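You operate a simulated robot arm through the tools that you are given. There is no shell and no other tool.

Carry out the task below with a simulated robot arm. There is one attempt and no reset: what you move stays moved.

TASK
Press the loose flap down and tape the carton shut.
Fine: lay the strip of tape along the seam, rub all air out of it with the green block, put the block back; the carton stays where it is. What is to be rubbed or washed off counts as gone when no trace of it is left.
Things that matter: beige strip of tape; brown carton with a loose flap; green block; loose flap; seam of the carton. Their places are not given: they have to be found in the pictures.

It is judged by the outcome, as a careful person would: the job done as asked, and still so three seconds after it is handed in. It fails if anything else is knocked over, pushed out of place, dropped, spilled or broken.

THE ROBOT
A 7-joint arm with a two-finger parallel gripper, fixed in place. Base frame: the origin is on the floor under the middle of its stand, x ahead of it, y to its left, z up; the work surface is at about z = 900. Lengths are in mm, angles in degrees, forces in N, time in s.
With the tool pointing down near the work surface it reaches from about 100 to 640 mm from the base axis. Its first joint turns from -66.0 to 66.0 degrees. Payload 1.57 kg.
The TCP is the grasp point between the finger pads, 30 mm short of the fingertips. In the tool frame z runs along the fingers and y along their closing line. The gripper opens to 80 mm. The fingers are 17 mm wide and 12 mm thick; the gripper's body (40 by 82 mm) begins 80 mm behind the TCP.
Orientation is told as [roll, pitch, yaw] about the base's x, y, z axes, in that order, counted from this pose: with the fingers straight down and closing along the base's y, the tool's x points along the base's -x, its y along +y and its z along -z.

THE INTERFACE
- The arm moves only by the tool drive_tool. Its argument "rows" is a list of rows, each an object of numbers (a shift or turn left out is 0, a gripper value left out holds the last): "dx", "dy", "dz": the shift along the tool's x, y, z in mm; "wx", "wy", "wz": the turn, a rotation vector about the tool's x, y, z in degrees; "grip": the opening, from 0 (shut) to 1 (fully open). In form: [{"dx": .., "dy": .., "dz": .., "wx": .., "wy": .., "wz": .., "grip": ..}, ...]. A call has 1 to 20 rows; each row shifts and turns the commanded pose from where the row before left it, along the tool's axes as they then stand. Each row takes 0.2 s and may step no farther than 50 mm and 8.6 degrees from the row before; otherwise, or with a gripper value out of range, the whole call is refused. A pose out of reach is approached as far as the arm can. The call stops where the force on the tool passes 40 N (or 10 N more than at its start, if that is more) or the arm is blocked; 0.2 s more then pass. The fingers move at their own pace (about 72 mm/s each) and stop on an object; they squeeze with about 40 N. The grip force told is the motor's: it shows also when the fingers shut on nothing. Time passes only in rows, and 0.2 s behind the last, so rows that do not move let the fingers close. The reply holds the time, the measured pose of the TCP, the force on the tool along the base axes, the opening and the grip force, in the units named above and with some noise, with the torque about the TCP (base axes, N m) and any sound that the robot's microphone picked up.
- Cameras (640 x 400 px; columns grow to the right, rows downward): "scene" is fixed at [63.6, 438, 1423.7]; the picture's right is [-0.67, -0.74, 0.00], its down [-0.43, 0.39, -0.82] and it looks along [0.61, -0.55, -0.58] (base axes); focal length 294 px, centre (320, 200). "wrist" rides on the gripper at [72, -7, -122] in the tool frame; the picture's right is [0.09, 1.00, 0.00], its down [-0.84, 0.08, -0.54] and it looks along [-0.54, 0.05, 0.84] (tool axes); focal length 238 px, centre (320, 200).
- grab_frame(camera): a new picture of that camera. No time passes.
- locate(camera, pixels): there is no depth. For up to 12 entries [column, row, z] of the newest picture of that camera ("zoom" is the newest enlarged one), the place [x, y] in the base frame at which the ray of that pixel passes the height z, good to about 2 mm. No time passes.
- inspect(camera, box): a new picture of the part [left, top, right, bottom] of that camera's present view, enlarged. No time passes.
- close_job(): hands the job in; it is judged then, once.

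Open the gripper and draw the arm clear of the work before you hand the job in, unless the task says otherwise.

The tools are called after "Request:" by a JSON object that holds its "name" and its "arguments". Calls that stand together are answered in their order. drive_tool: Moves the arm, as the interface text tells. Its arguments: {"type":"object","properties":{"rows":{"type":"array","items":{"type":"object","properties":{"dx":{"type":"number"},"dy":{"type":"number"},"dz":{"type":"number"},"wx":{"type":"number"},"wy":{"type":"number"},"wz":{"type":"number"},"grip":{"type":"number"}}}}},"required":["rows"]} The other tools are called the same way: grab_frame (camera) takes a picture; locate (camera, pixels) gives the place at which the rays of pixels pass given heights; inspect (camera, box) takes an enlarged picture of a part of a camera's view; close_job () hands the job in.

At the start:

```text
time: 0.0
position: [377.1, 17.0, 1242.7]
orientation: [0.0, 0.0, 0.0]
force: [0.2, -0.6, -0.4]
wrist_torque: [0.02, 0.03, 0.04]
finger_gap: 79.9
gripper_force: 0.1
```

scene: 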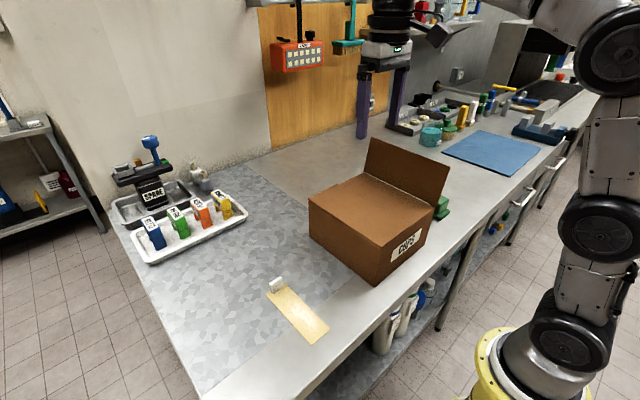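
wrist: 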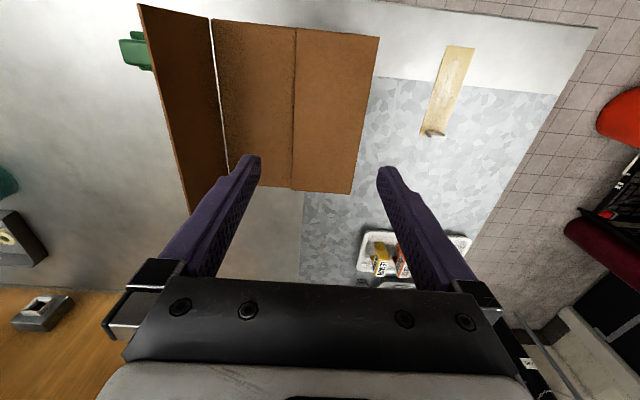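

The scene shows the carton around (370,225) with a raised flap at (405,170), the tape strip at (298,312) and a green block behind the carton near (441,205). I'll take enlarged views of each first.

Request:
{"name": "inspect", "arguments": {"camera": "scene", "box": [280, 120, 480, 300]}}

Request:
{"name": "inspect", "arguments": {"camera": "scene", "box": [240, 260, 360, 350]}}

Request:
{"name": "inspect", "arguments": {"camera": "wrist", "box": [100, 0, 400, 210]}}

Request:
{"name": "inspect", "arguments": {"camera": "wrist", "box": [390, 20, 520, 160]}}

```text
2.22 times, centred on (380, 210) of scene
```

zoom: 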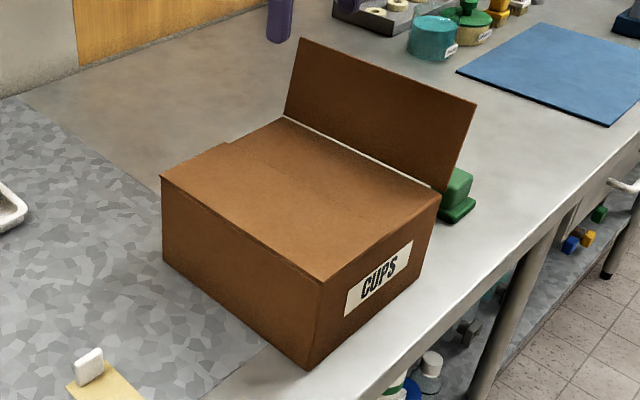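

```text
4.44 times, centred on (300, 305) of scene
```

zoom: 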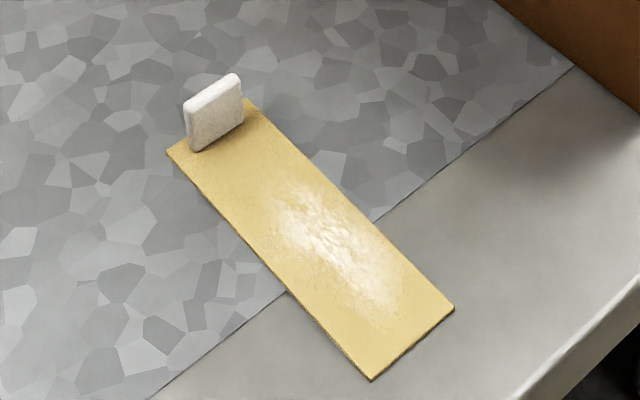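

```text
1.90 times, centred on (250, 105) of wrist
```

zoom: 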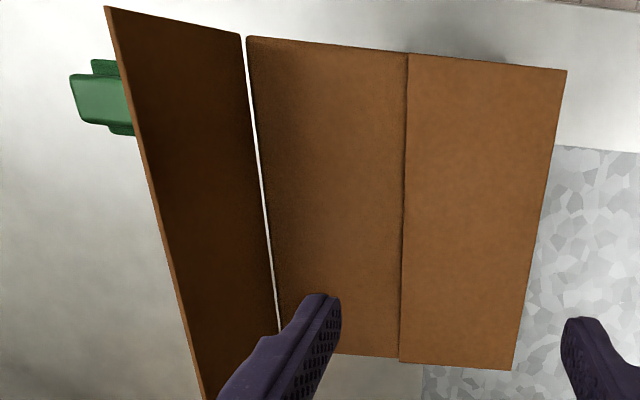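

```text
2.86 times, centred on (455, 90) of wrist
```

zoom: 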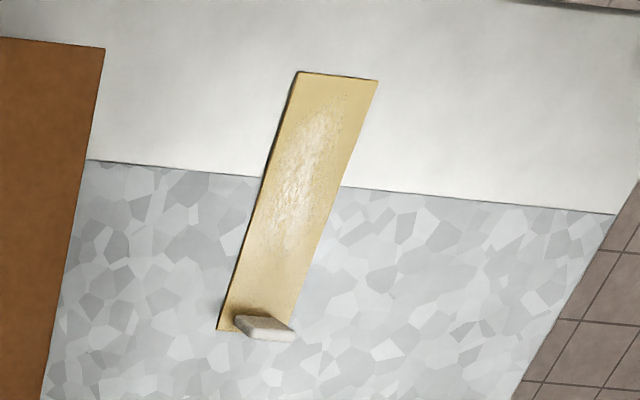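

I'll measure the carton's corners, flap, tape and block from both pictures at plausible heights.

Request:
{"name": "locate", "arguments": {"camera": "scene", "pixels": [[376, 285, 900], [310, 238, 900], [420, 254, 900], [380, 247, 1000], [309, 199, 1000], [380, 247, 1020], [309, 199, 1020], [433, 207, 1000], [433, 207, 1020], [368, 174, 1000], [445, 208, 900], [438, 218, 900]]}}

Request:
{"name": "locate", "arguments": {"camera": "wrist", "pixels": [[379, 37, 1000], [352, 194, 1000], [295, 29, 1000], [291, 190, 1000], [213, 19, 1000], [229, 170, 1000], [137, 4, 1100], [188, 215, 1100], [450, 45, 902], [474, 48, 902], [420, 135, 902], [443, 137, 902]]}}

```text
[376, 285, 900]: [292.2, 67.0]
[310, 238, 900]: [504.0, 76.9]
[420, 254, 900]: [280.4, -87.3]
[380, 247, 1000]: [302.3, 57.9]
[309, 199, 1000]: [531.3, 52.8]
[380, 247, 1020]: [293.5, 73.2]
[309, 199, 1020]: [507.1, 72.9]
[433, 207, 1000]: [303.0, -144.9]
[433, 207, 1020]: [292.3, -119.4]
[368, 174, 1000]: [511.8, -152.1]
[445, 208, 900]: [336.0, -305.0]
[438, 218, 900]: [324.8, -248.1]
```

```text
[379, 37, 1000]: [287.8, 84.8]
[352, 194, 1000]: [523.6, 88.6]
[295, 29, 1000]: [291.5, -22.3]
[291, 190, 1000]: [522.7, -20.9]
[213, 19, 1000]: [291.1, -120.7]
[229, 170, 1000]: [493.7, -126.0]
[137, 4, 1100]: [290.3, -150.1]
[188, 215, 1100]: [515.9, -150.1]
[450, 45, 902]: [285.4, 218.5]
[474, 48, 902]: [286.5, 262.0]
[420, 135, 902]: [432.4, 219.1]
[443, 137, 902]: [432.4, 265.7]
```

Carton top sits near z≈1025 with x≈292–507 and y≈−113..78, the seam near y≈−20. The tape lies at x≈285–432, y≈218–265, with its tab at the far end. I'll move the arm high over the green block at about (330,−280) to see it better.

Request:
{"name": "drive_tool", "arguments": {"rows": [{"dx": 10, "dy": -36}, {"dx": 10, "dy": -36}, {"dx": 10, "dy": -36}, {"dx": 10, "dy": -36}, {"dx": 10, "dy": -36}, {"dx": 10, "dy": -36}, {"dx": 10, "dy": -36}, {"dx": 10, "dy": -36}, {}]}}

Request:
{"name": "grab_frame", "arguments": {"camera": "wrist"}}

Request:
{"name": "grab_frame", "arguments": {"camera": "scene"}}

```text
time: 2.0
position: [299.1, -271.5, 1243.2]
orientation: [-0.1, 0.0, 0.0]
force: [0.5, 0.2, 0.0]
wrist_torque: [0.03, 0.01, 0.01]
finger_gap: 80.4
gripper_force: 0.0
```

```text
taken
```

wrist: 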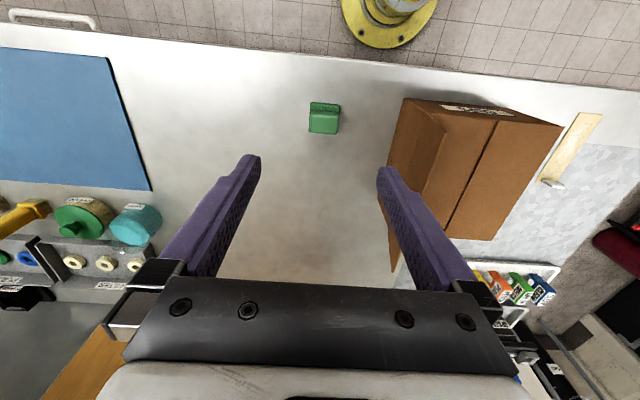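

```text
taken
```

scene: 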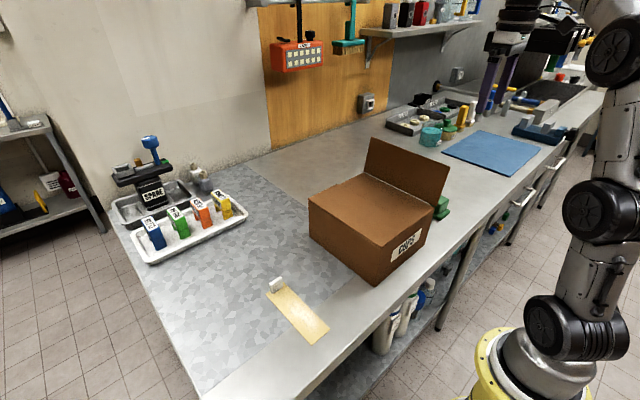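

The green block is now at (323,117) in the wrist view. I'll zoom in on it, on the flap from this side, and measure.

Request:
{"name": "inspect", "arguments": {"camera": "wrist", "box": [290, 85, 370, 150]}}

Request:
{"name": "inspect", "arguments": {"camera": "wrist", "box": [370, 80, 620, 280]}}

Request:
{"name": "locate", "arguments": {"camera": "wrist", "pixels": [[310, 102, 900], [338, 104, 900], [308, 133, 920], [338, 134, 920], [308, 133, 930], [338, 134, 930], [403, 98, 1100], [391, 272, 1100], [447, 114, 1000], [496, 122, 1025], [562, 130, 1025], [448, 237, 1025]]}}

```text
6.15 times, centred on (330, 118) of wrist
```

zoom: 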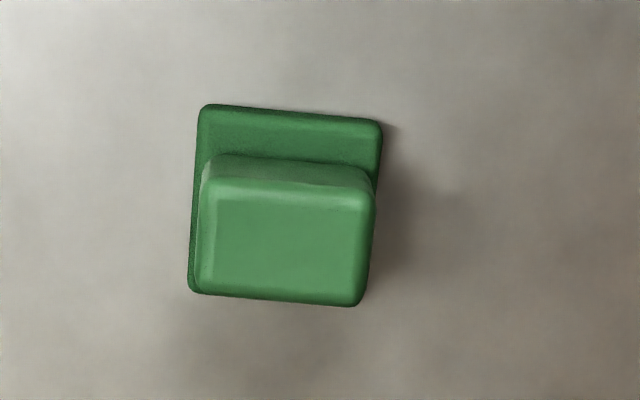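

```text
2.00 times, centred on (495, 180) of wrist
```

zoom: 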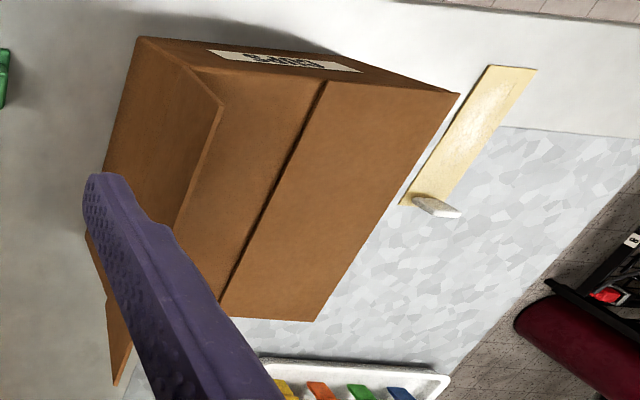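

```text
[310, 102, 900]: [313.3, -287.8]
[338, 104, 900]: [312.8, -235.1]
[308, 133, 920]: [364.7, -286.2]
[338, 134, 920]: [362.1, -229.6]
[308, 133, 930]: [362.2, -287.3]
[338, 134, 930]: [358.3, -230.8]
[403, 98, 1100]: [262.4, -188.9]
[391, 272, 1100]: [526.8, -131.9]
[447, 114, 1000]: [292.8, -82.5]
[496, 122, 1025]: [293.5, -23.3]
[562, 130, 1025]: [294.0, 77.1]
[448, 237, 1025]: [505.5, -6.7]
```

The flap's hinge is at about y=−113, z=1025, and its top edge at about y=−136, z=1111, so it leans outward by 15°. I'll shut the gripper and bring it down outside the flap at x=400, y=−215.

Request:
{"name": "drive_tool", "arguments": {"rows": [{"dx": -33, "dy": 18, "grip": 0}, {"dx": -34, "dy": 19}, {"dx": -34, "dy": 19}, {"dz": 37}, {"dz": 37}, {"dz": 37}, {"dz": 37}, {}, {}]}}

Request:
{"name": "grab_frame", "arguments": {"camera": "scene"}}

Request:
{"name": "grab_frame", "arguments": {"camera": "wrist"}}

```text
time: 4.0
position: [399.1, -214.2, 1094.1]
orientation: [0.0, 0.0, -0.1]
force: [0.7, 0.5, 0.1]
wrist_torque: [0.0, -0.02, -0.01]
finger_gap: 0.0
gripper_force: 21.3
```

```text
taken
```

scene: 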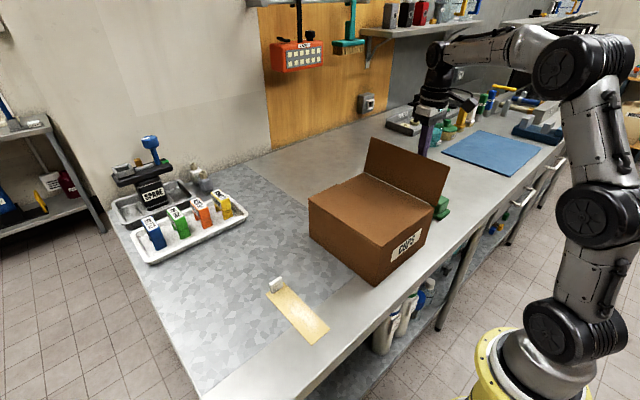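

```text
taken
```

wrist: 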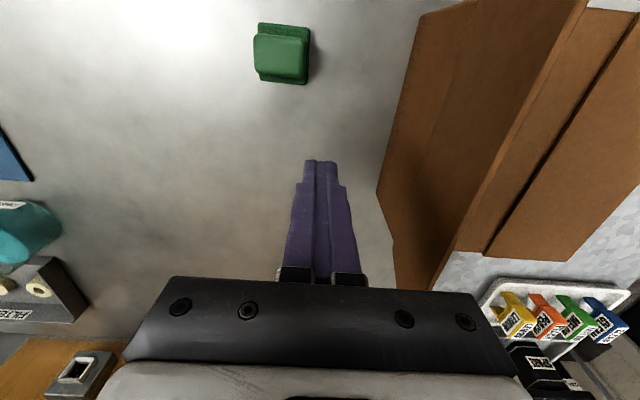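

The closed fingers are outside the flap, clear of it. I'll move in +y to meet the flap and tip it past vertical, in small steps while watching the force.

Request:
{"name": "drive_tool", "arguments": {"rows": [{"dy": 15}, {"dy": 15}, {"dy": 15}, {"dy": 10}, {"dy": 8}, {"dy": 8}, {"dy": 8}, {"dy": 8, "dz": -3}, {"dy": 8, "dz": -3}, {"dy": 8, "dz": -3}]}}

Request:
{"name": "grab_frame", "arguments": {"camera": "scene"}}

Request:
{"name": "grab_frame", "arguments": {"camera": "wrist"}}

```text
time: 6.2
position: [398.0, -111.9, 1103.3]
orientation: [0.0, 0.0, 0.0]
force: [-0.3, 0.6, -0.4]
wrist_torque: [-0.02, -0.02, 0.01]
finger_gap: 0.0
gripper_force: 21.5
```

```text
taken
```

scene: 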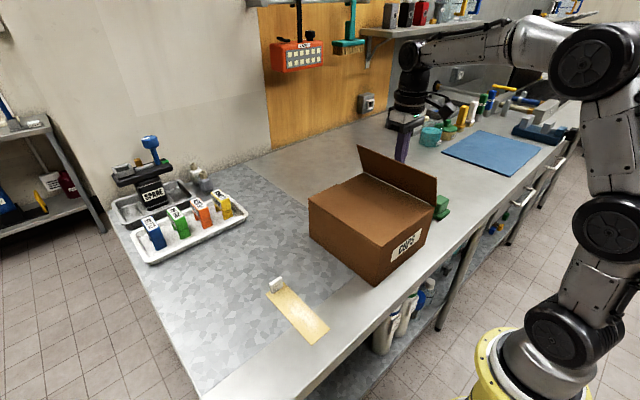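

```text
taken
```

wrist: 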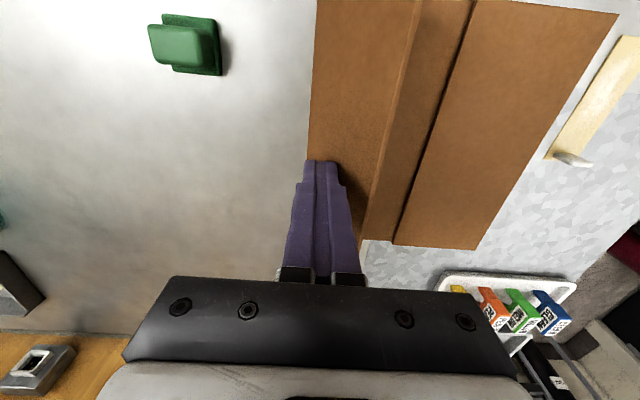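

The flap follows inward with almost no force and the carton has not shifted. I'll go on along an arc down to near closed, tip just above z≈1032.

Request:
{"name": "drive_tool", "arguments": {"rows": [{"dy": 8, "dz": -2}, {"dy": 9, "dz": -1}, {"dy": 8, "dz": 2}, {"dy": 8, "dz": 3}, {"dy": 8, "dz": 5}, {"dy": 7, "dz": 6}, {"dy": 6, "dz": 8}, {"dy": 6, "dz": 8}, {"dy": 2, "dz": 7}, {"dy": 0, "dz": 5}]}}

Request:
{"name": "grab_frame", "arguments": {"camera": "scene"}}

Request:
{"name": "grab_frame", "arguments": {"camera": "wrist"}}

```text
time: 8.4
position: [398.6, -50.2, 1063.4]
orientation: [0.1, 0.0, -0.1]
force: [-0.4, 0.6, 0.8]
wrist_torque: [0.04, -0.01, -0.04]
finger_gap: 0.0
gripper_force: 21.0
```

```text
taken
```

scene: 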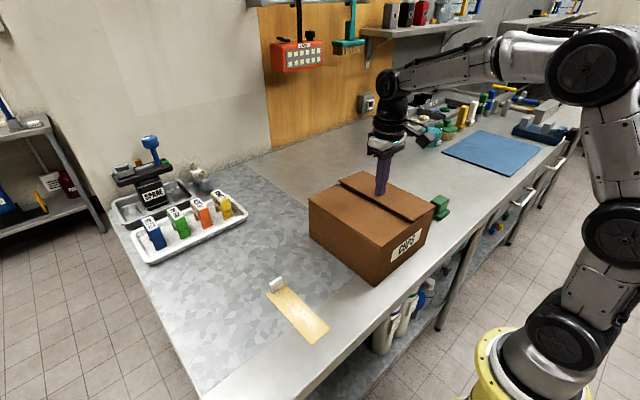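

```text
taken
```

wrist: 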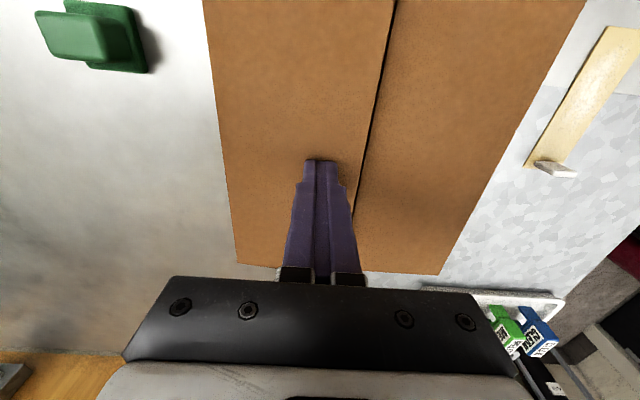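

The flap is nearly shut (gap along the seam still visible at wrist (375,100)). I'll press down in small steps and watch the vertical force.

Request:
{"name": "drive_tool", "arguments": {"rows": [{"dz": 2}, {"dz": 2}, {"dz": 2}]}}

Request:
{"name": "inspect", "arguments": {"camera": "scene", "box": [290, 150, 450, 270]}}

```text
time: 9.2
position: [398.2, -48.9, 1056.8]
orientation: [0.0, 0.1, 0.0]
force: [0.2, 0.6, -0.2]
wrist_torque: [0.0, 0.03, 0.0]
finger_gap: 0.0
gripper_force: 21.3
```

```text
3.33 times, centred on (370, 210) of scene
```

zoom: 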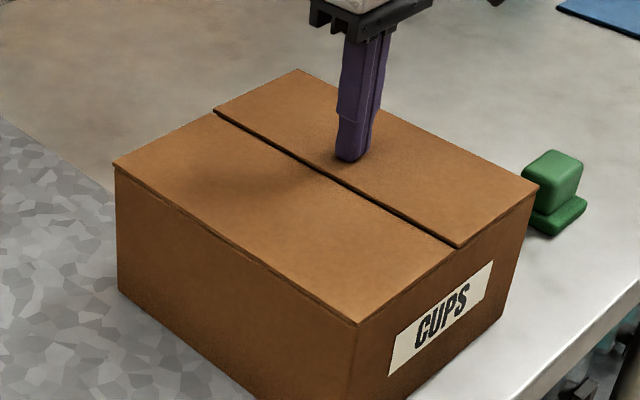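

The flap now looks nearly flush at the seam, with still no force. I'll keep pressing in 1 mm steps until real contact shows.

Request:
{"name": "drive_tool", "arguments": {"rows": [{"dz": 1}, {"dz": 1}, {"dz": 1}]}}

```text
time: 10.0
position: [398.8, -50.8, 1053.3]
orientation: [0.1, -0.1, 0.1]
force: [-0.6, 0.0, 5.1]
wrist_torque: [-0.01, 0.04, 0.02]
finger_gap: 0.0
gripper_force: 21.4
```

Contact shows now: 5 N up at tip z≈1023. I'll press a little harder, hold for a moment, and look.

Request:
{"name": "drive_tool", "arguments": {"rows": [{"dz": 1}, {"dz": 1}, {}, {}]}}

Request:
{"name": "inspect", "arguments": {"camera": "scene", "box": [290, 150, 450, 270]}}

```text
time: 11.0
position: [399.5, -50.7, 1052.9]
orientation: [-0.1, -0.3, 0.1]
force: [-3.8, -4.0, 21.6]
wrist_torque: [-0.2, 0.21, -0.01]
finger_gap: 0.0
gripper_force: 21.6
```

```text
3.33 times, centred on (370, 210) of scene
```

zoom: 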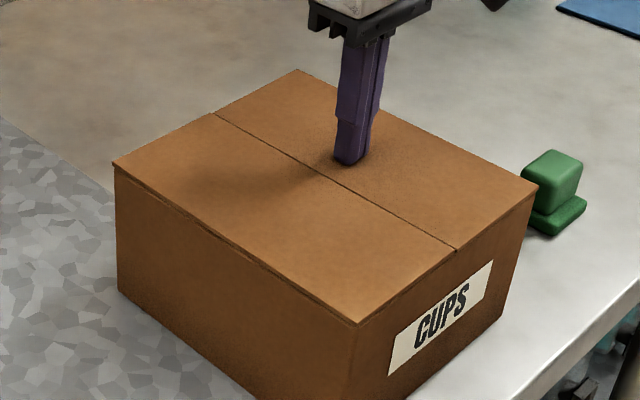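

The flap is flush at the seam with 21 N on it and the carton is in place. I'll lift off straight up slowly and see whether the flap stays down.

Request:
{"name": "drive_tool", "arguments": {"rows": [{"dz": -3}, {"dz": -10}, {"dz": -20}, {"dz": -40}, {"dz": -40}, {}]}}

Request:
{"name": "inspect", "arguments": {"camera": "scene", "box": [290, 150, 450, 270]}}

Request:
{"name": "grab_frame", "arguments": {"camera": "wrist"}}

```text
time: 12.4
position: [399.1, -50.6, 1166.4]
orientation: [0.1, 0.0, 0.1]
force: [0.2, -0.2, -0.4]
wrist_torque: [0.0, 0.02, -0.01]
finger_gap: 0.1
gripper_force: 21.6
```

```text
3.33 times, centred on (370, 210) of scene
```

zoom: 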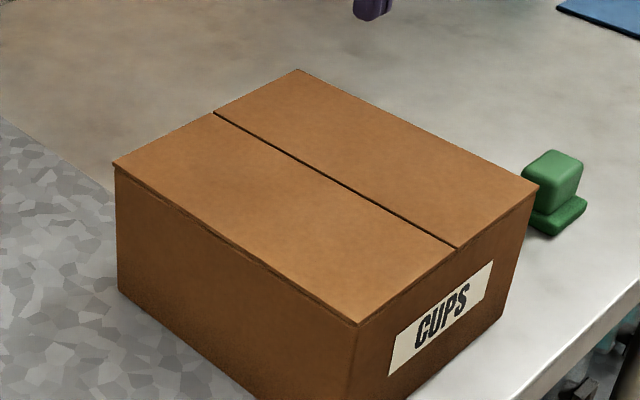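

```text
taken
```

wrist: 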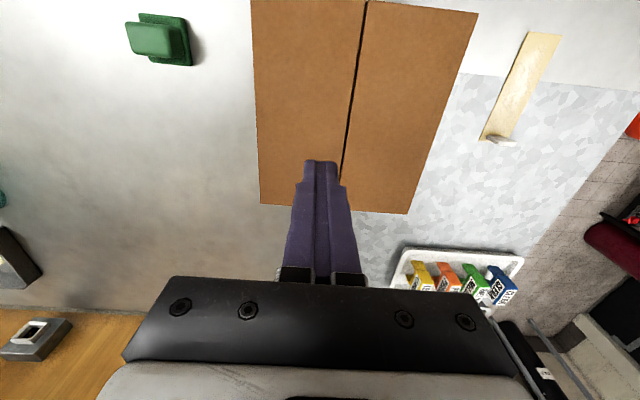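

The flap stays down with only a hairline spring-up at the seam. I'll measure the seam and the carton corners at z≈1024, and the tape again.

Request:
{"name": "locate", "arguments": {"camera": "wrist", "pixels": [[367, 4, 1024], [355, 100, 1024], [343, 178, 1024], [478, 14, 1024], [408, 213, 1024], [260, 204, 1024], [529, 32, 901], [561, 35, 901], [481, 139, 901], [514, 143, 901], [491, 140, 901], [516, 145, 901]]}}

Request:
{"name": "locate", "arguments": {"camera": "scene", "pixels": [[268, 293, 901], [285, 285, 901], [309, 345, 901], [329, 328, 901], [426, 223, 1024], [334, 184, 1024], [380, 247, 1024]]}}

Request:
{"name": "inspect", "arguments": {"camera": "wrist", "box": [465, 20, 575, 160]}}

```text
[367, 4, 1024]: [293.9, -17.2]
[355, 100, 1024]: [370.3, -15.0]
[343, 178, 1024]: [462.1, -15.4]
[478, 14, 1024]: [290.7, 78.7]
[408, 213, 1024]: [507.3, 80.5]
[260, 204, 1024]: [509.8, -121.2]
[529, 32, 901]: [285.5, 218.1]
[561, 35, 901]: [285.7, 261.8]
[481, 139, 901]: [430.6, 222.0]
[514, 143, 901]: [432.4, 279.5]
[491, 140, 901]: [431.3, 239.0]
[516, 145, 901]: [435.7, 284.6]
```

```text
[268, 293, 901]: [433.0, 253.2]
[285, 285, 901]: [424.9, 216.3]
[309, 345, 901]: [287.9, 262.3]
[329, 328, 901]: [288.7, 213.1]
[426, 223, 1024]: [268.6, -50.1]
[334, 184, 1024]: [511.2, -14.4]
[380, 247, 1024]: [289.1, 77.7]
```

```text
2.86 times, centred on (520, 90) of wrist
```

zoom: 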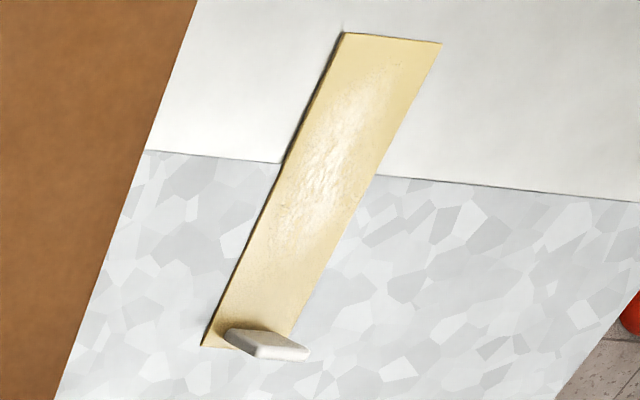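

Seam reads y≈−15 to −17 here, but the flap's spring-up causes parallax. I'll put the wrist camera directly above the seam line and look again.

Request:
{"name": "drive_tool", "arguments": {"rows": [{"dy": 20, "dx": 20}, {"dy": 20, "dx": 20}, {}]}}

Request:
{"name": "grab_frame", "arguments": {"camera": "wrist"}}

Request:
{"name": "inspect", "arguments": {"camera": "wrist", "box": [240, 0, 400, 160]}}

```text
time: 13.2
position: [359.8, -10.4, 1166.0]
orientation: [-0.1, -0.1, 0.1]
force: [-0.7, -0.8, -0.7]
wrist_torque: [-0.01, 0.01, 0.03]
finger_gap: 0.1
gripper_force: 21.8
```

```text
taken
```

wrist: 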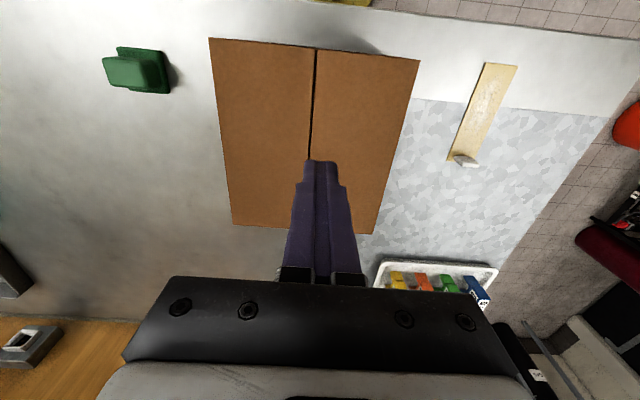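

```text
2.50 times, centred on (320, 80) of wrist
```

zoom: 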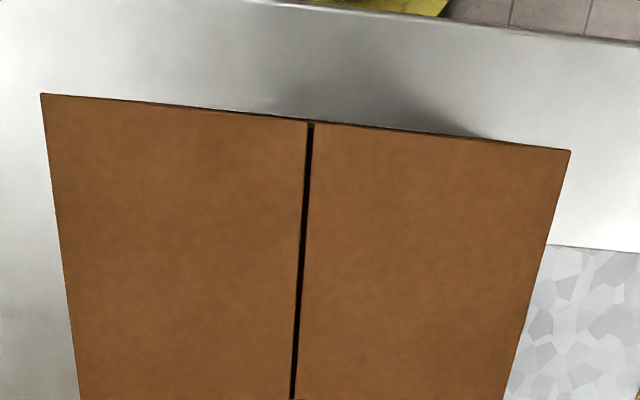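

I'll measure the seam gap and the carton's corners from this centred view.

Request:
{"name": "locate", "arguments": {"camera": "zoom", "pixels": [[311, 124, 1024], [306, 200, 1024], [300, 290, 1024], [292, 398, 1024], [42, 95, 1024], [570, 152, 1024], [78, 398, 1024], [505, 398, 1024]]}}

Request:
{"name": "locate", "arguments": {"camera": "wrist", "pixels": [[232, 224, 1024], [374, 234, 1024], [486, 63, 901], [517, 67, 901], [448, 158, 901], [476, 162, 901]]}}

```text
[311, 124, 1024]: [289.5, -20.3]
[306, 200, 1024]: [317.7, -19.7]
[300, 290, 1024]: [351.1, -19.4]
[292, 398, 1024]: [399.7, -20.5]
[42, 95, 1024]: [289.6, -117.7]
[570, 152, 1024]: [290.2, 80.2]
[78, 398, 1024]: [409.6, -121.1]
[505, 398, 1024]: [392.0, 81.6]
```

```text
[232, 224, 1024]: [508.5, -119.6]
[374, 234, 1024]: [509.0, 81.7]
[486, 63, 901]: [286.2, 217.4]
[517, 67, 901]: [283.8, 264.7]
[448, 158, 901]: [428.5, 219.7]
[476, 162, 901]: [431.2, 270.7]
```

Seam is y≈−20 from x≈290 to 509, centre (399.5,−20), aligned with x. The tape is centred near (358,241). I'll open the gripper partly and go above the tape's tab end to look closely.

Request:
{"name": "drive_tool", "arguments": {"rows": [{"dy": 40, "grip": 0.5}, {"dy": 40}, {"dy": 40}, {"dy": 40}, {"dy": 40}, {"dy": 40}, {"dy": 15, "dz": 20}, {"dz": 40}, {"dz": 10}, {}]}}

Request:
{"name": "grab_frame", "arguments": {"camera": "wrist"}}

Request:
{"name": "grab_frame", "arguments": {"camera": "scene"}}

```text
time: 15.4
position: [360.0, 245.3, 1095.2]
orientation: [0.0, 0.0, 0.0]
force: [-0.5, -0.3, 0.0]
wrist_torque: [-0.01, 0.02, 0.02]
finger_gap: 40.0
gripper_force: 0.0
```

```text
taken
```

wrist: 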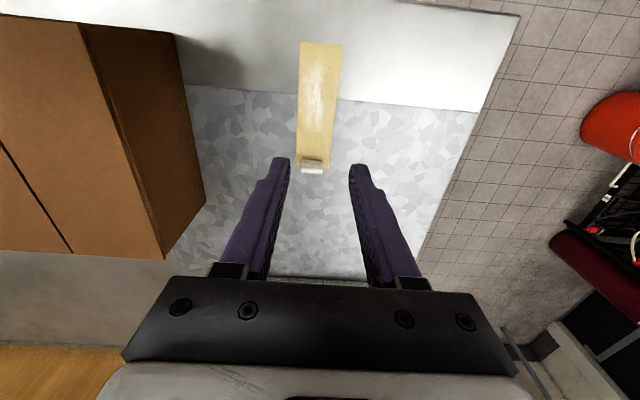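

```text
taken
```

scene: 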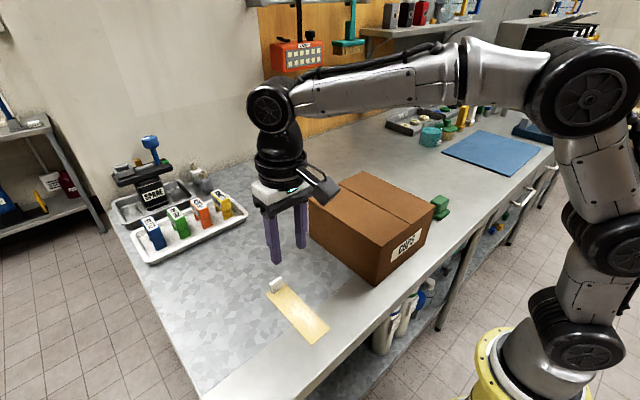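

The tape is straight below at wrist (320,105) with the tab at (312,166). I'll zoom in on tape and tab and measure them.

Request:
{"name": "inspect", "arguments": {"camera": "wrist", "box": [270, 30, 370, 190]}}

Request:
{"name": "inspect", "arguments": {"camera": "wrist", "box": [285, 135, 345, 185]}}

Request:
{"name": "inspect", "arguments": {"camera": "scene", "box": [250, 265, 340, 350]}}

Request:
{"name": "locate", "arguments": {"camera": "wrist", "pixels": [[301, 41, 902], [342, 45, 902], [297, 163, 902], [330, 167, 902], [303, 159, 902], [322, 161, 902], [302, 173, 920], [323, 175, 920], [303, 159, 920], [322, 160, 920]]}}

```text
2.50 times, centred on (320, 110) of wrist
```

zoom: 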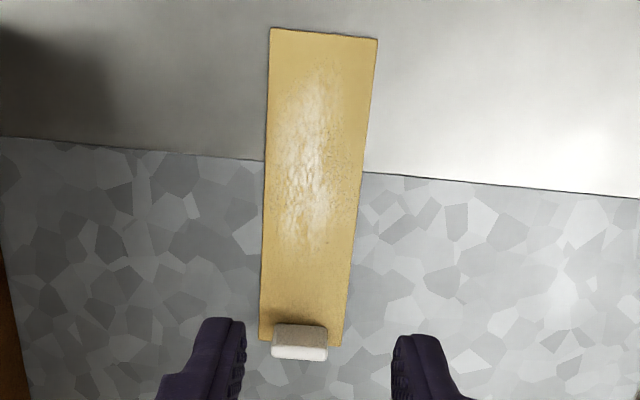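

```text
8.00 times, centred on (315, 160) of wrist
```

zoom: 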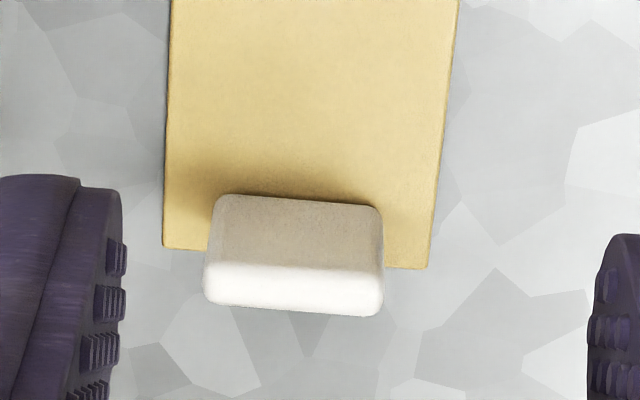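

```text
4.71 times, centred on (295, 308) of scene
```

zoom: 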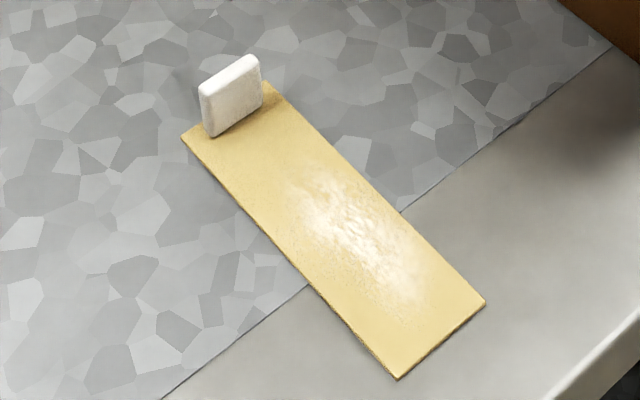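

```text
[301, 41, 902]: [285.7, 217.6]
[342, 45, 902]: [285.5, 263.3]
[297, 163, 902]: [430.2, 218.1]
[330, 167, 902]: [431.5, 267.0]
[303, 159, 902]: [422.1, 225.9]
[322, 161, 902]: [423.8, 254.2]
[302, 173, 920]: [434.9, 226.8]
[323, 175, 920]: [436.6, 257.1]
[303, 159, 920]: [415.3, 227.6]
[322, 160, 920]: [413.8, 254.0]
```

The tab stands at x≈422–430, y≈226–254, about 26 mm tall, thin along x, so I'll grip it with the fingers closing along x (a 90° turn). First I check how near the tray is.

Request:
{"name": "locate", "arguments": {"camera": "scene", "pixels": [[148, 265, 905], [247, 215, 905], [241, 210, 920], [157, 250, 900], [226, 220, 900], [150, 215, 1000], [222, 190, 1000]]}}

Request:
{"name": "drive_tool", "arguments": {"rows": [{"dz": -10, "wz": 8.5}, {"wz": 8.5}, {"wz": 8.5}, {"wz": 8.5}, {"wz": 8.5}, {"wz": 8.5}, {"wz": 8.5}, {"wz": 8.5}, {"wz": 8.5}, {"wz": 8.5}, {"wz": 5}, {}]}}

Request:
{"name": "grab_frame", "arguments": {"camera": "wrist"}}

Request:
{"name": "grab_frame", "arguments": {"camera": "scene"}}

```text
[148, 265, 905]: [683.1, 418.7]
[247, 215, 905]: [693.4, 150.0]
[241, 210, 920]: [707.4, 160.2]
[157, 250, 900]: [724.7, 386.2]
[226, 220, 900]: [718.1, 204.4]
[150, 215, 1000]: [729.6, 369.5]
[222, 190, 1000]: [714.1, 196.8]
```

```text
time: 18.0
position: [359.8, 244.8, 1103.6]
orientation: [0.0, -0.1, -90.2]
force: [0.3, -0.3, -0.9]
wrist_torque: [-0.02, 0.02, 0.01]
finger_gap: 40.0
gripper_force: 0.1
```

```text
taken
```

wrist: 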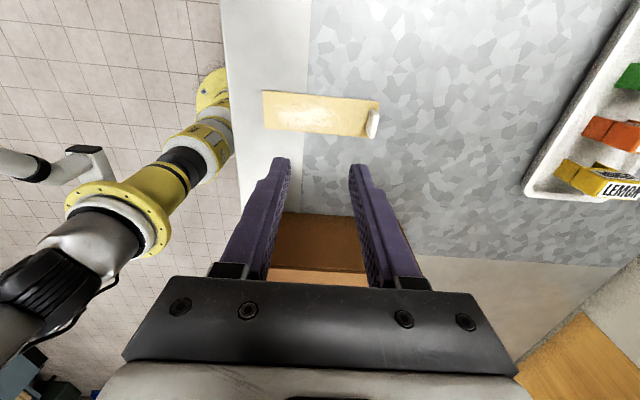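

```text
taken
```

scene: 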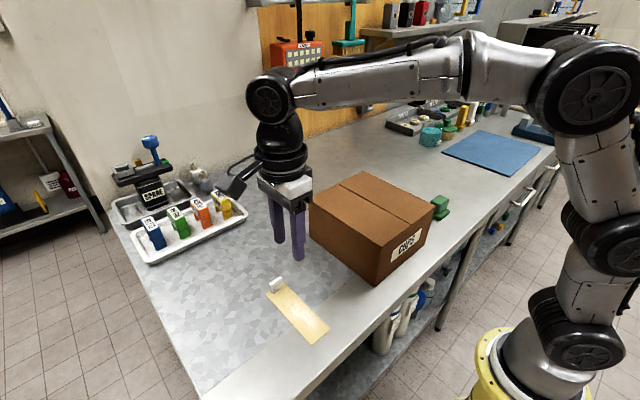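

Now the closing line is along x. I'll measure the tab from this side.

Request:
{"name": "inspect", "arguments": {"camera": "wrist", "box": [340, 85, 400, 150]}}

Request:
{"name": "locate", "arguments": {"camera": "wrist", "pixels": [[263, 91, 902], [263, 128, 902], [380, 101, 902], [371, 137, 902], [377, 111, 925], [368, 138, 925], [379, 138, 925]]}}

```text
6.15 times, centred on (370, 118) of wrist
```

zoom: 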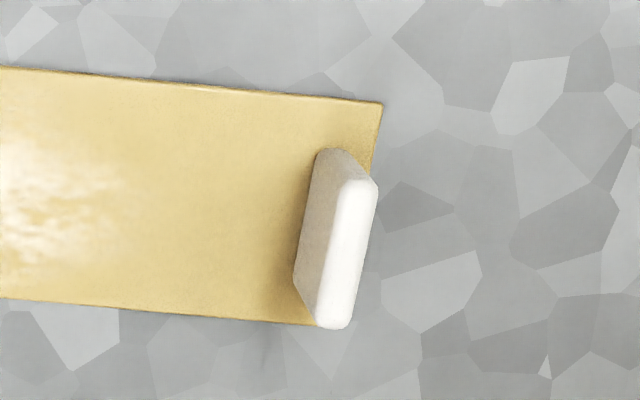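

```text
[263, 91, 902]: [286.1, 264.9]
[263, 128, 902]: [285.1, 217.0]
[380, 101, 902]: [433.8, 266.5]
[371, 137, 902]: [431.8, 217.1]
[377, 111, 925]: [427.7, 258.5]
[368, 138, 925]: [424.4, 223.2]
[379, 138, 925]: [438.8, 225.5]
```

I'll locate the tab's base and top edges in this enlarged picture.

Request:
{"name": "locate", "arguments": {"camera": "zoom", "pixels": [[317, 155, 902], [294, 280, 902], [342, 185, 927], [316, 320, 927], [376, 188, 927], [350, 322, 927], [342, 185, 922], [376, 188, 922], [316, 320, 932], [350, 322, 932], [384, 103, 902], [321, 326, 902]]}}

```text
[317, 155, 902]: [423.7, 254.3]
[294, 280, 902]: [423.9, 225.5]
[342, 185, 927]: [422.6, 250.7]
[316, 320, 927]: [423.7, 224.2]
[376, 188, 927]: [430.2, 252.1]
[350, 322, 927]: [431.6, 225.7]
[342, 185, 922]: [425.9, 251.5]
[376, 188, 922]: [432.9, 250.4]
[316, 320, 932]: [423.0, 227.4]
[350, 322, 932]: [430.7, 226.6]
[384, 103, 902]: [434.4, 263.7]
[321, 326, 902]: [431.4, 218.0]
```

Tab centre is (427,240), top about z=928. I'll move over it and come down to TCP z≈950 first.

Request:
{"name": "drive_tool", "arguments": {"rows": [{"dy": 33, "dx": -2}, {"dy": 34.2, "dx": -2.8}, {"dz": 40}, {"dz": 40}, {"dz": 40}, {"dz": 20}, {"dz": 13}, {}]}}

Request:
{"name": "grab_frame", "arguments": {"camera": "wrist"}}

Request:
{"name": "inspect", "arguments": {"camera": "scene", "box": [240, 220, 360, 350]}}

```text
time: 19.8
position: [424.4, 240.5, 950.9]
orientation: [0.0, 0.0, -90.0]
force: [0.4, -0.2, -0.4]
wrist_torque: [-0.02, 0.0, -0.01]
finger_gap: 40.0
gripper_force: 0.1
```

```text
taken
```

wrist: 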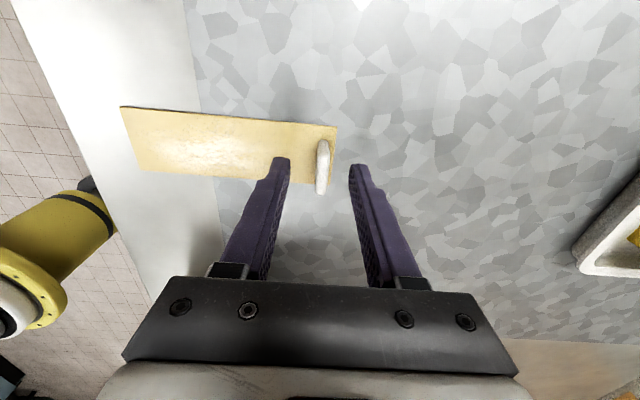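

```text
3.08 times, centred on (300, 285) of scene
```

zoom: 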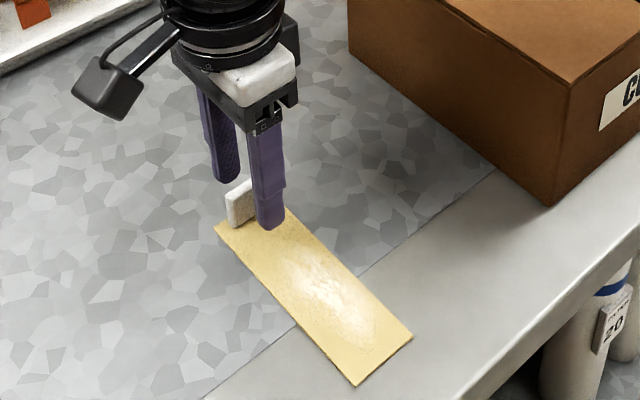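

The tab sits between the fingertips in both views. I'll go down to TCP z≈937 (tips about 4 mm over the tape) and close on the tab.

Request:
{"name": "drive_tool", "arguments": {"rows": [{"dz": 7, "dy": 1}, {"dz": 7}, {}, {"grip": 0}, {}, {}, {}]}}

Request:
{"name": "grab_frame", "arguments": {"camera": "wrist"}}

Request:
{"name": "inspect", "arguments": {"camera": "scene", "box": [240, 220, 360, 350]}}

```text
time: 21.4
position: [427.0, 240.0, 935.4]
orientation: [0.0, 0.0, -90.1]
force: [0.5, 0.1, 0.1]
wrist_torque: [-0.01, -0.03, -0.01]
finger_gap: 6.6
gripper_force: 26.4
```

```text
taken
```

wrist: 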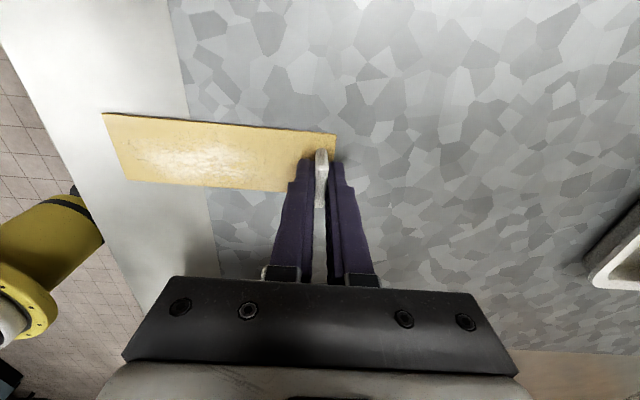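

```text
3.08 times, centred on (300, 285) of scene
```

zoom: 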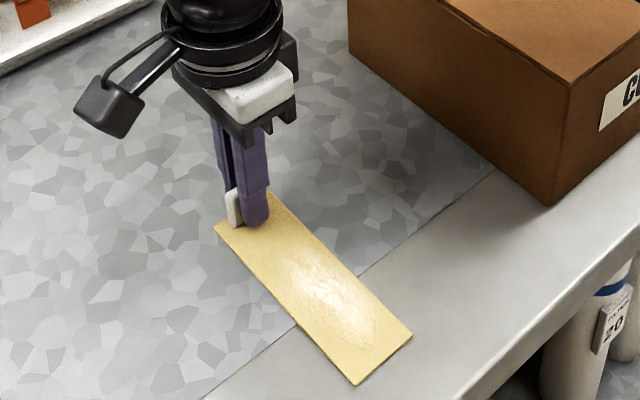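

The fingers hold the tab (gap 6.6 mm). I'll lift slowly and check that the tape comes along level.

Request:
{"name": "drive_tool", "arguments": {"rows": [{"dz": -5}, {"dz": -10}, {"dz": -20}, {"dz": -30}, {}]}}

Request:
{"name": "grab_frame", "arguments": {"camera": "wrist"}}

Request:
{"name": "inspect", "arguments": {"camera": "scene", "box": [220, 180, 380, 350]}}

```text
time: 22.6
position: [426.3, 238.6, 1002.2]
orientation: [0.0, 0.0, -89.9]
force: [0.0, 0.1, 0.7]
wrist_torque: [0.0, -0.02, 0.01]
finger_gap: 6.6
gripper_force: 26.5
```

```text
taken
```

wrist: 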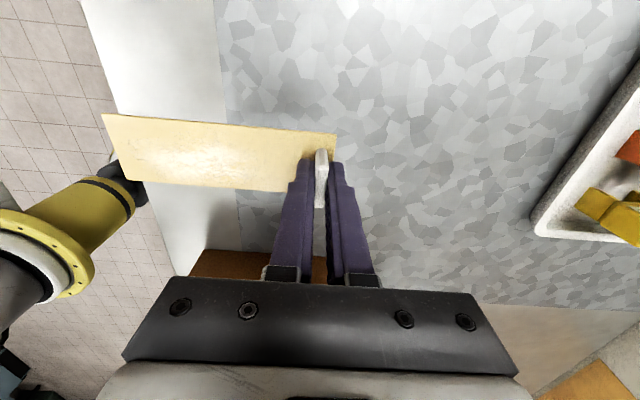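

```text
2.35 times, centred on (300, 265) of scene
```

zoom: 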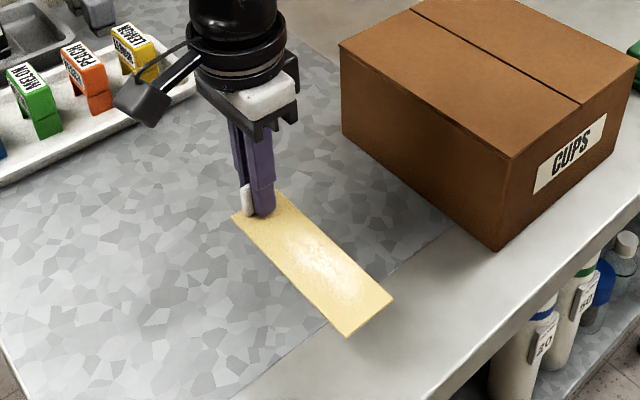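

The tape lifts rigid and level. I'll raise to TCP z≈1122, then carry it over the seam: TCP target (467.5, −20.7), so that the tape's centre comes to (399.5,−20).

Request:
{"name": "drive_tool", "arguments": {"rows": [{"dz": -40}, {"dz": -40}, {"dz": -40}, {"dx": -37, "dy": 5}, {"dx": -37, "dy": 6}, {"dx": -37, "dy": 6}, {"dx": -37, "dy": 6}, {"dx": -37, "dy": 6}, {"dx": -37, "dy": 6}, {"dx": -37, "dy": 6}, {}, {}]}}

Request:
{"name": "grab_frame", "arguments": {"camera": "wrist"}}

Request:
{"name": "grab_frame", "arguments": {"camera": "scene"}}

```text
time: 25.2
position: [468.6, -19.2, 1123.3]
orientation: [-0.1, -0.1, -90.1]
force: [0.1, 0.1, -1.0]
wrist_torque: [0.02, 0.04, -0.01]
finger_gap: 6.6
gripper_force: 26.7
```

```text
taken
```

wrist: 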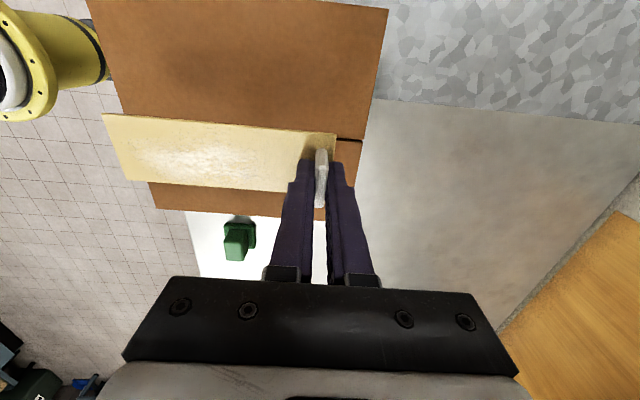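

```text
taken
```

scene: 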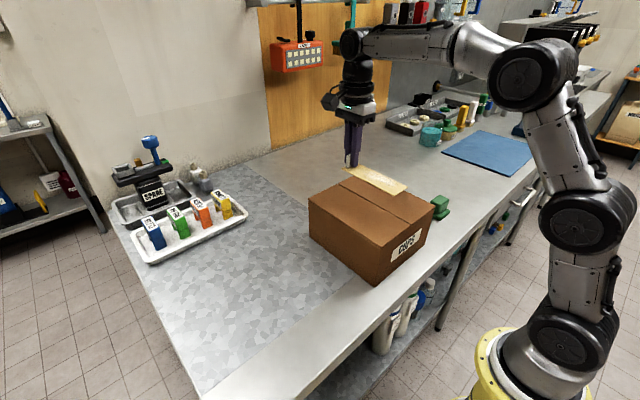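

The tape hovers level over the carton. I'll check its corner positions (tape top ≈ z 1090) and the visible end of the seam at wrist (350,139).

Request:
{"name": "inspect", "arguments": {"camera": "wrist", "box": [90, 90, 390, 230]}}

Request:
{"name": "locate", "arguments": {"camera": "wrist", "pixels": [[102, 113, 1089], [335, 132, 1089], [127, 181, 1089], [337, 138, 1024], [362, 141, 1024], [388, 8, 1024], [155, 208, 1024]]}}

```text
2.13 times, centred on (240, 160) of wrist
```

zoom: 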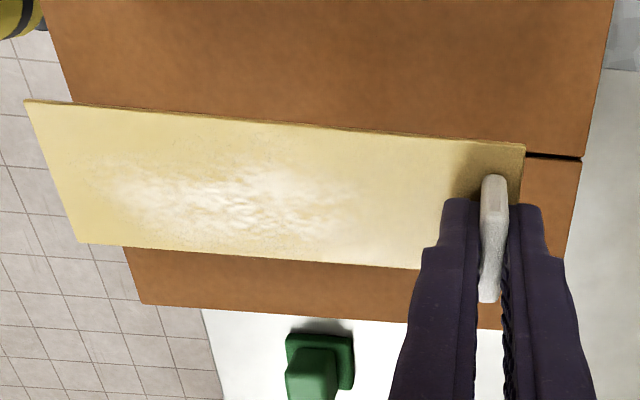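

```text
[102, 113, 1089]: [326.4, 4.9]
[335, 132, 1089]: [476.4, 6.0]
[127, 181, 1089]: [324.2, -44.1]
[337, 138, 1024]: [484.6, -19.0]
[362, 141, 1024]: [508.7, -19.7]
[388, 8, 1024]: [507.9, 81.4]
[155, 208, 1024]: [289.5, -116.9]
```

Tape spans x≈325–476, y≈−44..5, centred on the seam at y≈−19.4. I'll lower it straight to a few mm above the carton top (contact expected at TCP z≈1059).

Request:
{"name": "drive_tool", "arguments": {"rows": [{"dz": 20}, {"dz": 20}, {"dz": 12}, {"dz": 4}, {"dz": 2}, {}]}}

Request:
{"name": "inspect", "arguments": {"camera": "scene", "box": [290, 110, 450, 270]}}

Request:
{"name": "grab_frame", "arguments": {"camera": "wrist"}}

```text
time: 26.6
position: [467.2, -19.7, 1063.4]
orientation: [0.0, 0.0, -90.0]
force: [-0.6, 0.2, 0.0]
wrist_torque: [0.0, 0.0, 0.04]
finger_gap: 6.6
gripper_force: 26.0
```

```text
2.50 times, centred on (370, 190) of scene
```

zoom: 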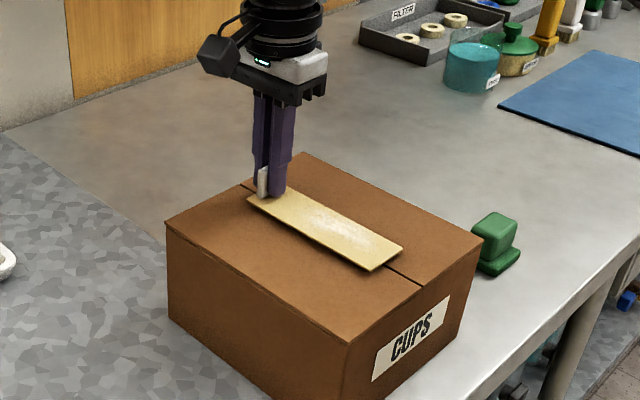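

```text
taken
```

wrist: 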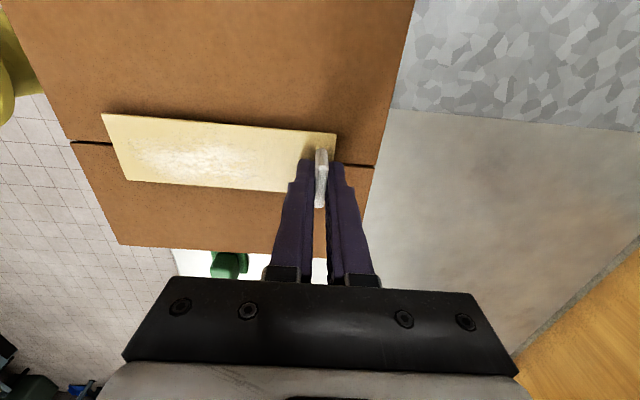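

The seam emerges at the middle of both tape ends (113,145) and (338,163), so it is well centred. I'll lower in 1 mm steps until contact.

Request:
{"name": "drive_tool", "arguments": {"rows": [{"dz": 1}, {"dz": 1}, {"dz": 1}, {}]}}

```text
time: 27.6
position: [467.9, -19.2, 1062.1]
orientation: [0.2, 0.0, -90.0]
force: [0.4, -0.6, 3.2]
wrist_torque: [0.02, 0.15, -0.01]
finger_gap: 6.6
gripper_force: 25.9
```

First contact: 3 N at z≈1062 with the slightly raised flap. I'll press a few more steps.

Request:
{"name": "drive_tool", "arguments": {"rows": [{"dz": 1}, {"dz": 1}, {}]}}

Request:
{"name": "inspect", "arguments": {"camera": "scene", "box": [290, 150, 450, 270]}}

```text
time: 28.4
position: [467.3, -19.2, 1061.2]
orientation: [0.2, -0.1, -90.0]
force: [-4.6, -3.8, 18.9]
wrist_torque: [-0.09, 0.62, 0.03]
finger_gap: 6.9
gripper_force: 26.4
```

```text
3.33 times, centred on (370, 210) of scene
```

zoom: 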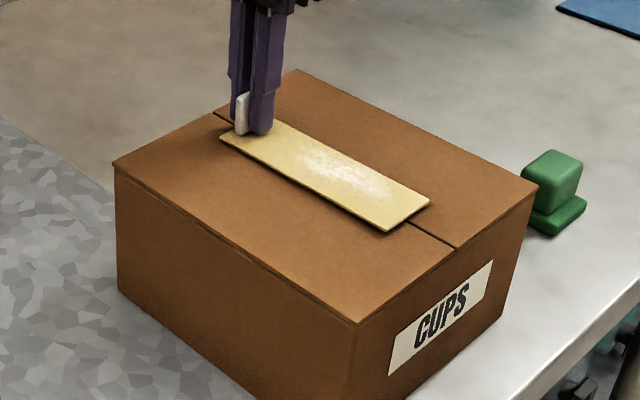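

19 N pressing with the tape lying along the seam. I'll relax the pressure by about 2 mm before letting go, so the fingers do not dig in, and read the force.

Request:
{"name": "drive_tool", "arguments": {"rows": [{"dz": -1}, {"dz": -1}, {}]}}

Request:
{"name": "inspect", "arguments": {"camera": "scene", "box": [310, 160, 430, 240]}}

Request:
{"name": "inspect", "arguments": {"camera": "wrist", "box": [60, 90, 390, 260]}}

```text
time: 29.2
position: [467.8, -19.7, 1060.9]
orientation: [-0.1, 0.0, -90.0]
force: [0.5, -6.8, 12.2]
wrist_torque: [-0.1, 0.32, 0.07]
finger_gap: 6.7
gripper_force: 26.4
```

```text
5.00 times, centred on (370, 200) of scene
```

zoom: 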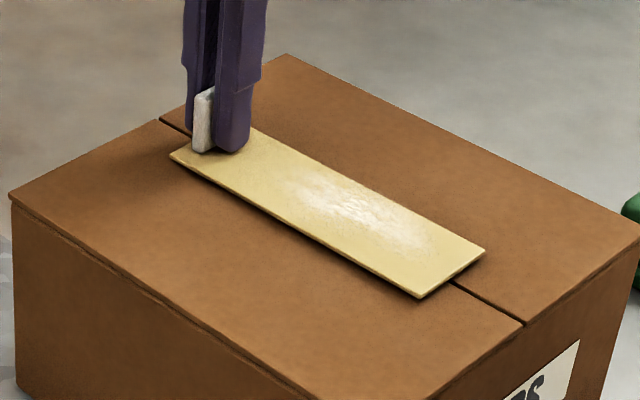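

```text
1.94 times, centred on (225, 175) of wrist
```

zoom: 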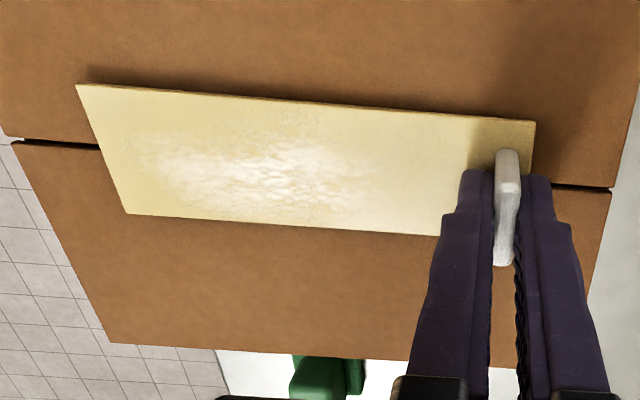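

Still 12 N here; I'll back off another 2 mm towards zero force, then open slightly.

Request:
{"name": "drive_tool", "arguments": {"rows": [{"dz": -1}, {}]}}

```text
time: 29.8
position: [466.9, -18.8, 1061.3]
orientation: [0.0, 0.0, -90.0]
force: [3.5, -4.6, 4.5]
wrist_torque: [-0.16, 0.01, 0.09]
finger_gap: 6.5
gripper_force: 26.3
```

Vertical force is down to 4.5 N. Small side forces suggest the tape already clings to the carton. Now I open the fingers gently.

Request:
{"name": "drive_tool", "arguments": {"rows": [{"grip": 0.15}, {"grip": 0.3}, {}]}}

Request:
{"name": "inspect", "arguments": {"camera": "scene", "box": [310, 160, 430, 240]}}

Request:
{"name": "inspect", "arguments": {"camera": "wrist", "box": [60, 90, 390, 260]}}

```text
time: 30.6
position: [467.8, -18.4, 1061.9]
orientation: [0.0, 0.0, -90.1]
force: [1.7, 0.3, 0.1]
wrist_torque: [0.01, 0.0, 0.01]
finger_gap: 24.0
gripper_force: 0.0
```

```text
5.00 times, centred on (370, 200) of scene
```

zoom: 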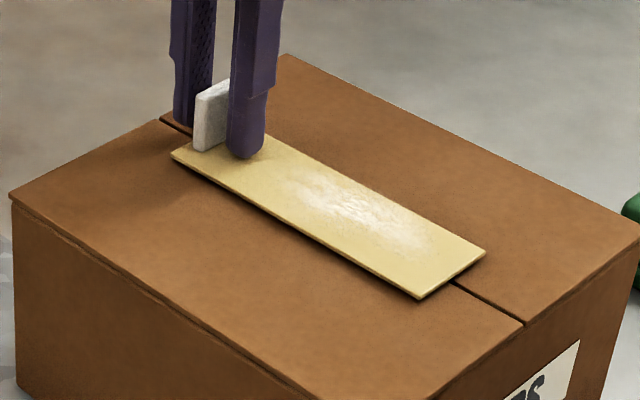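

```text
1.94 times, centred on (225, 175) of wrist
```

zoom: 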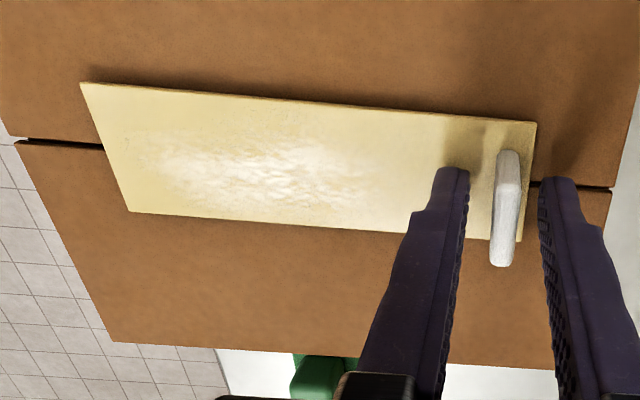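

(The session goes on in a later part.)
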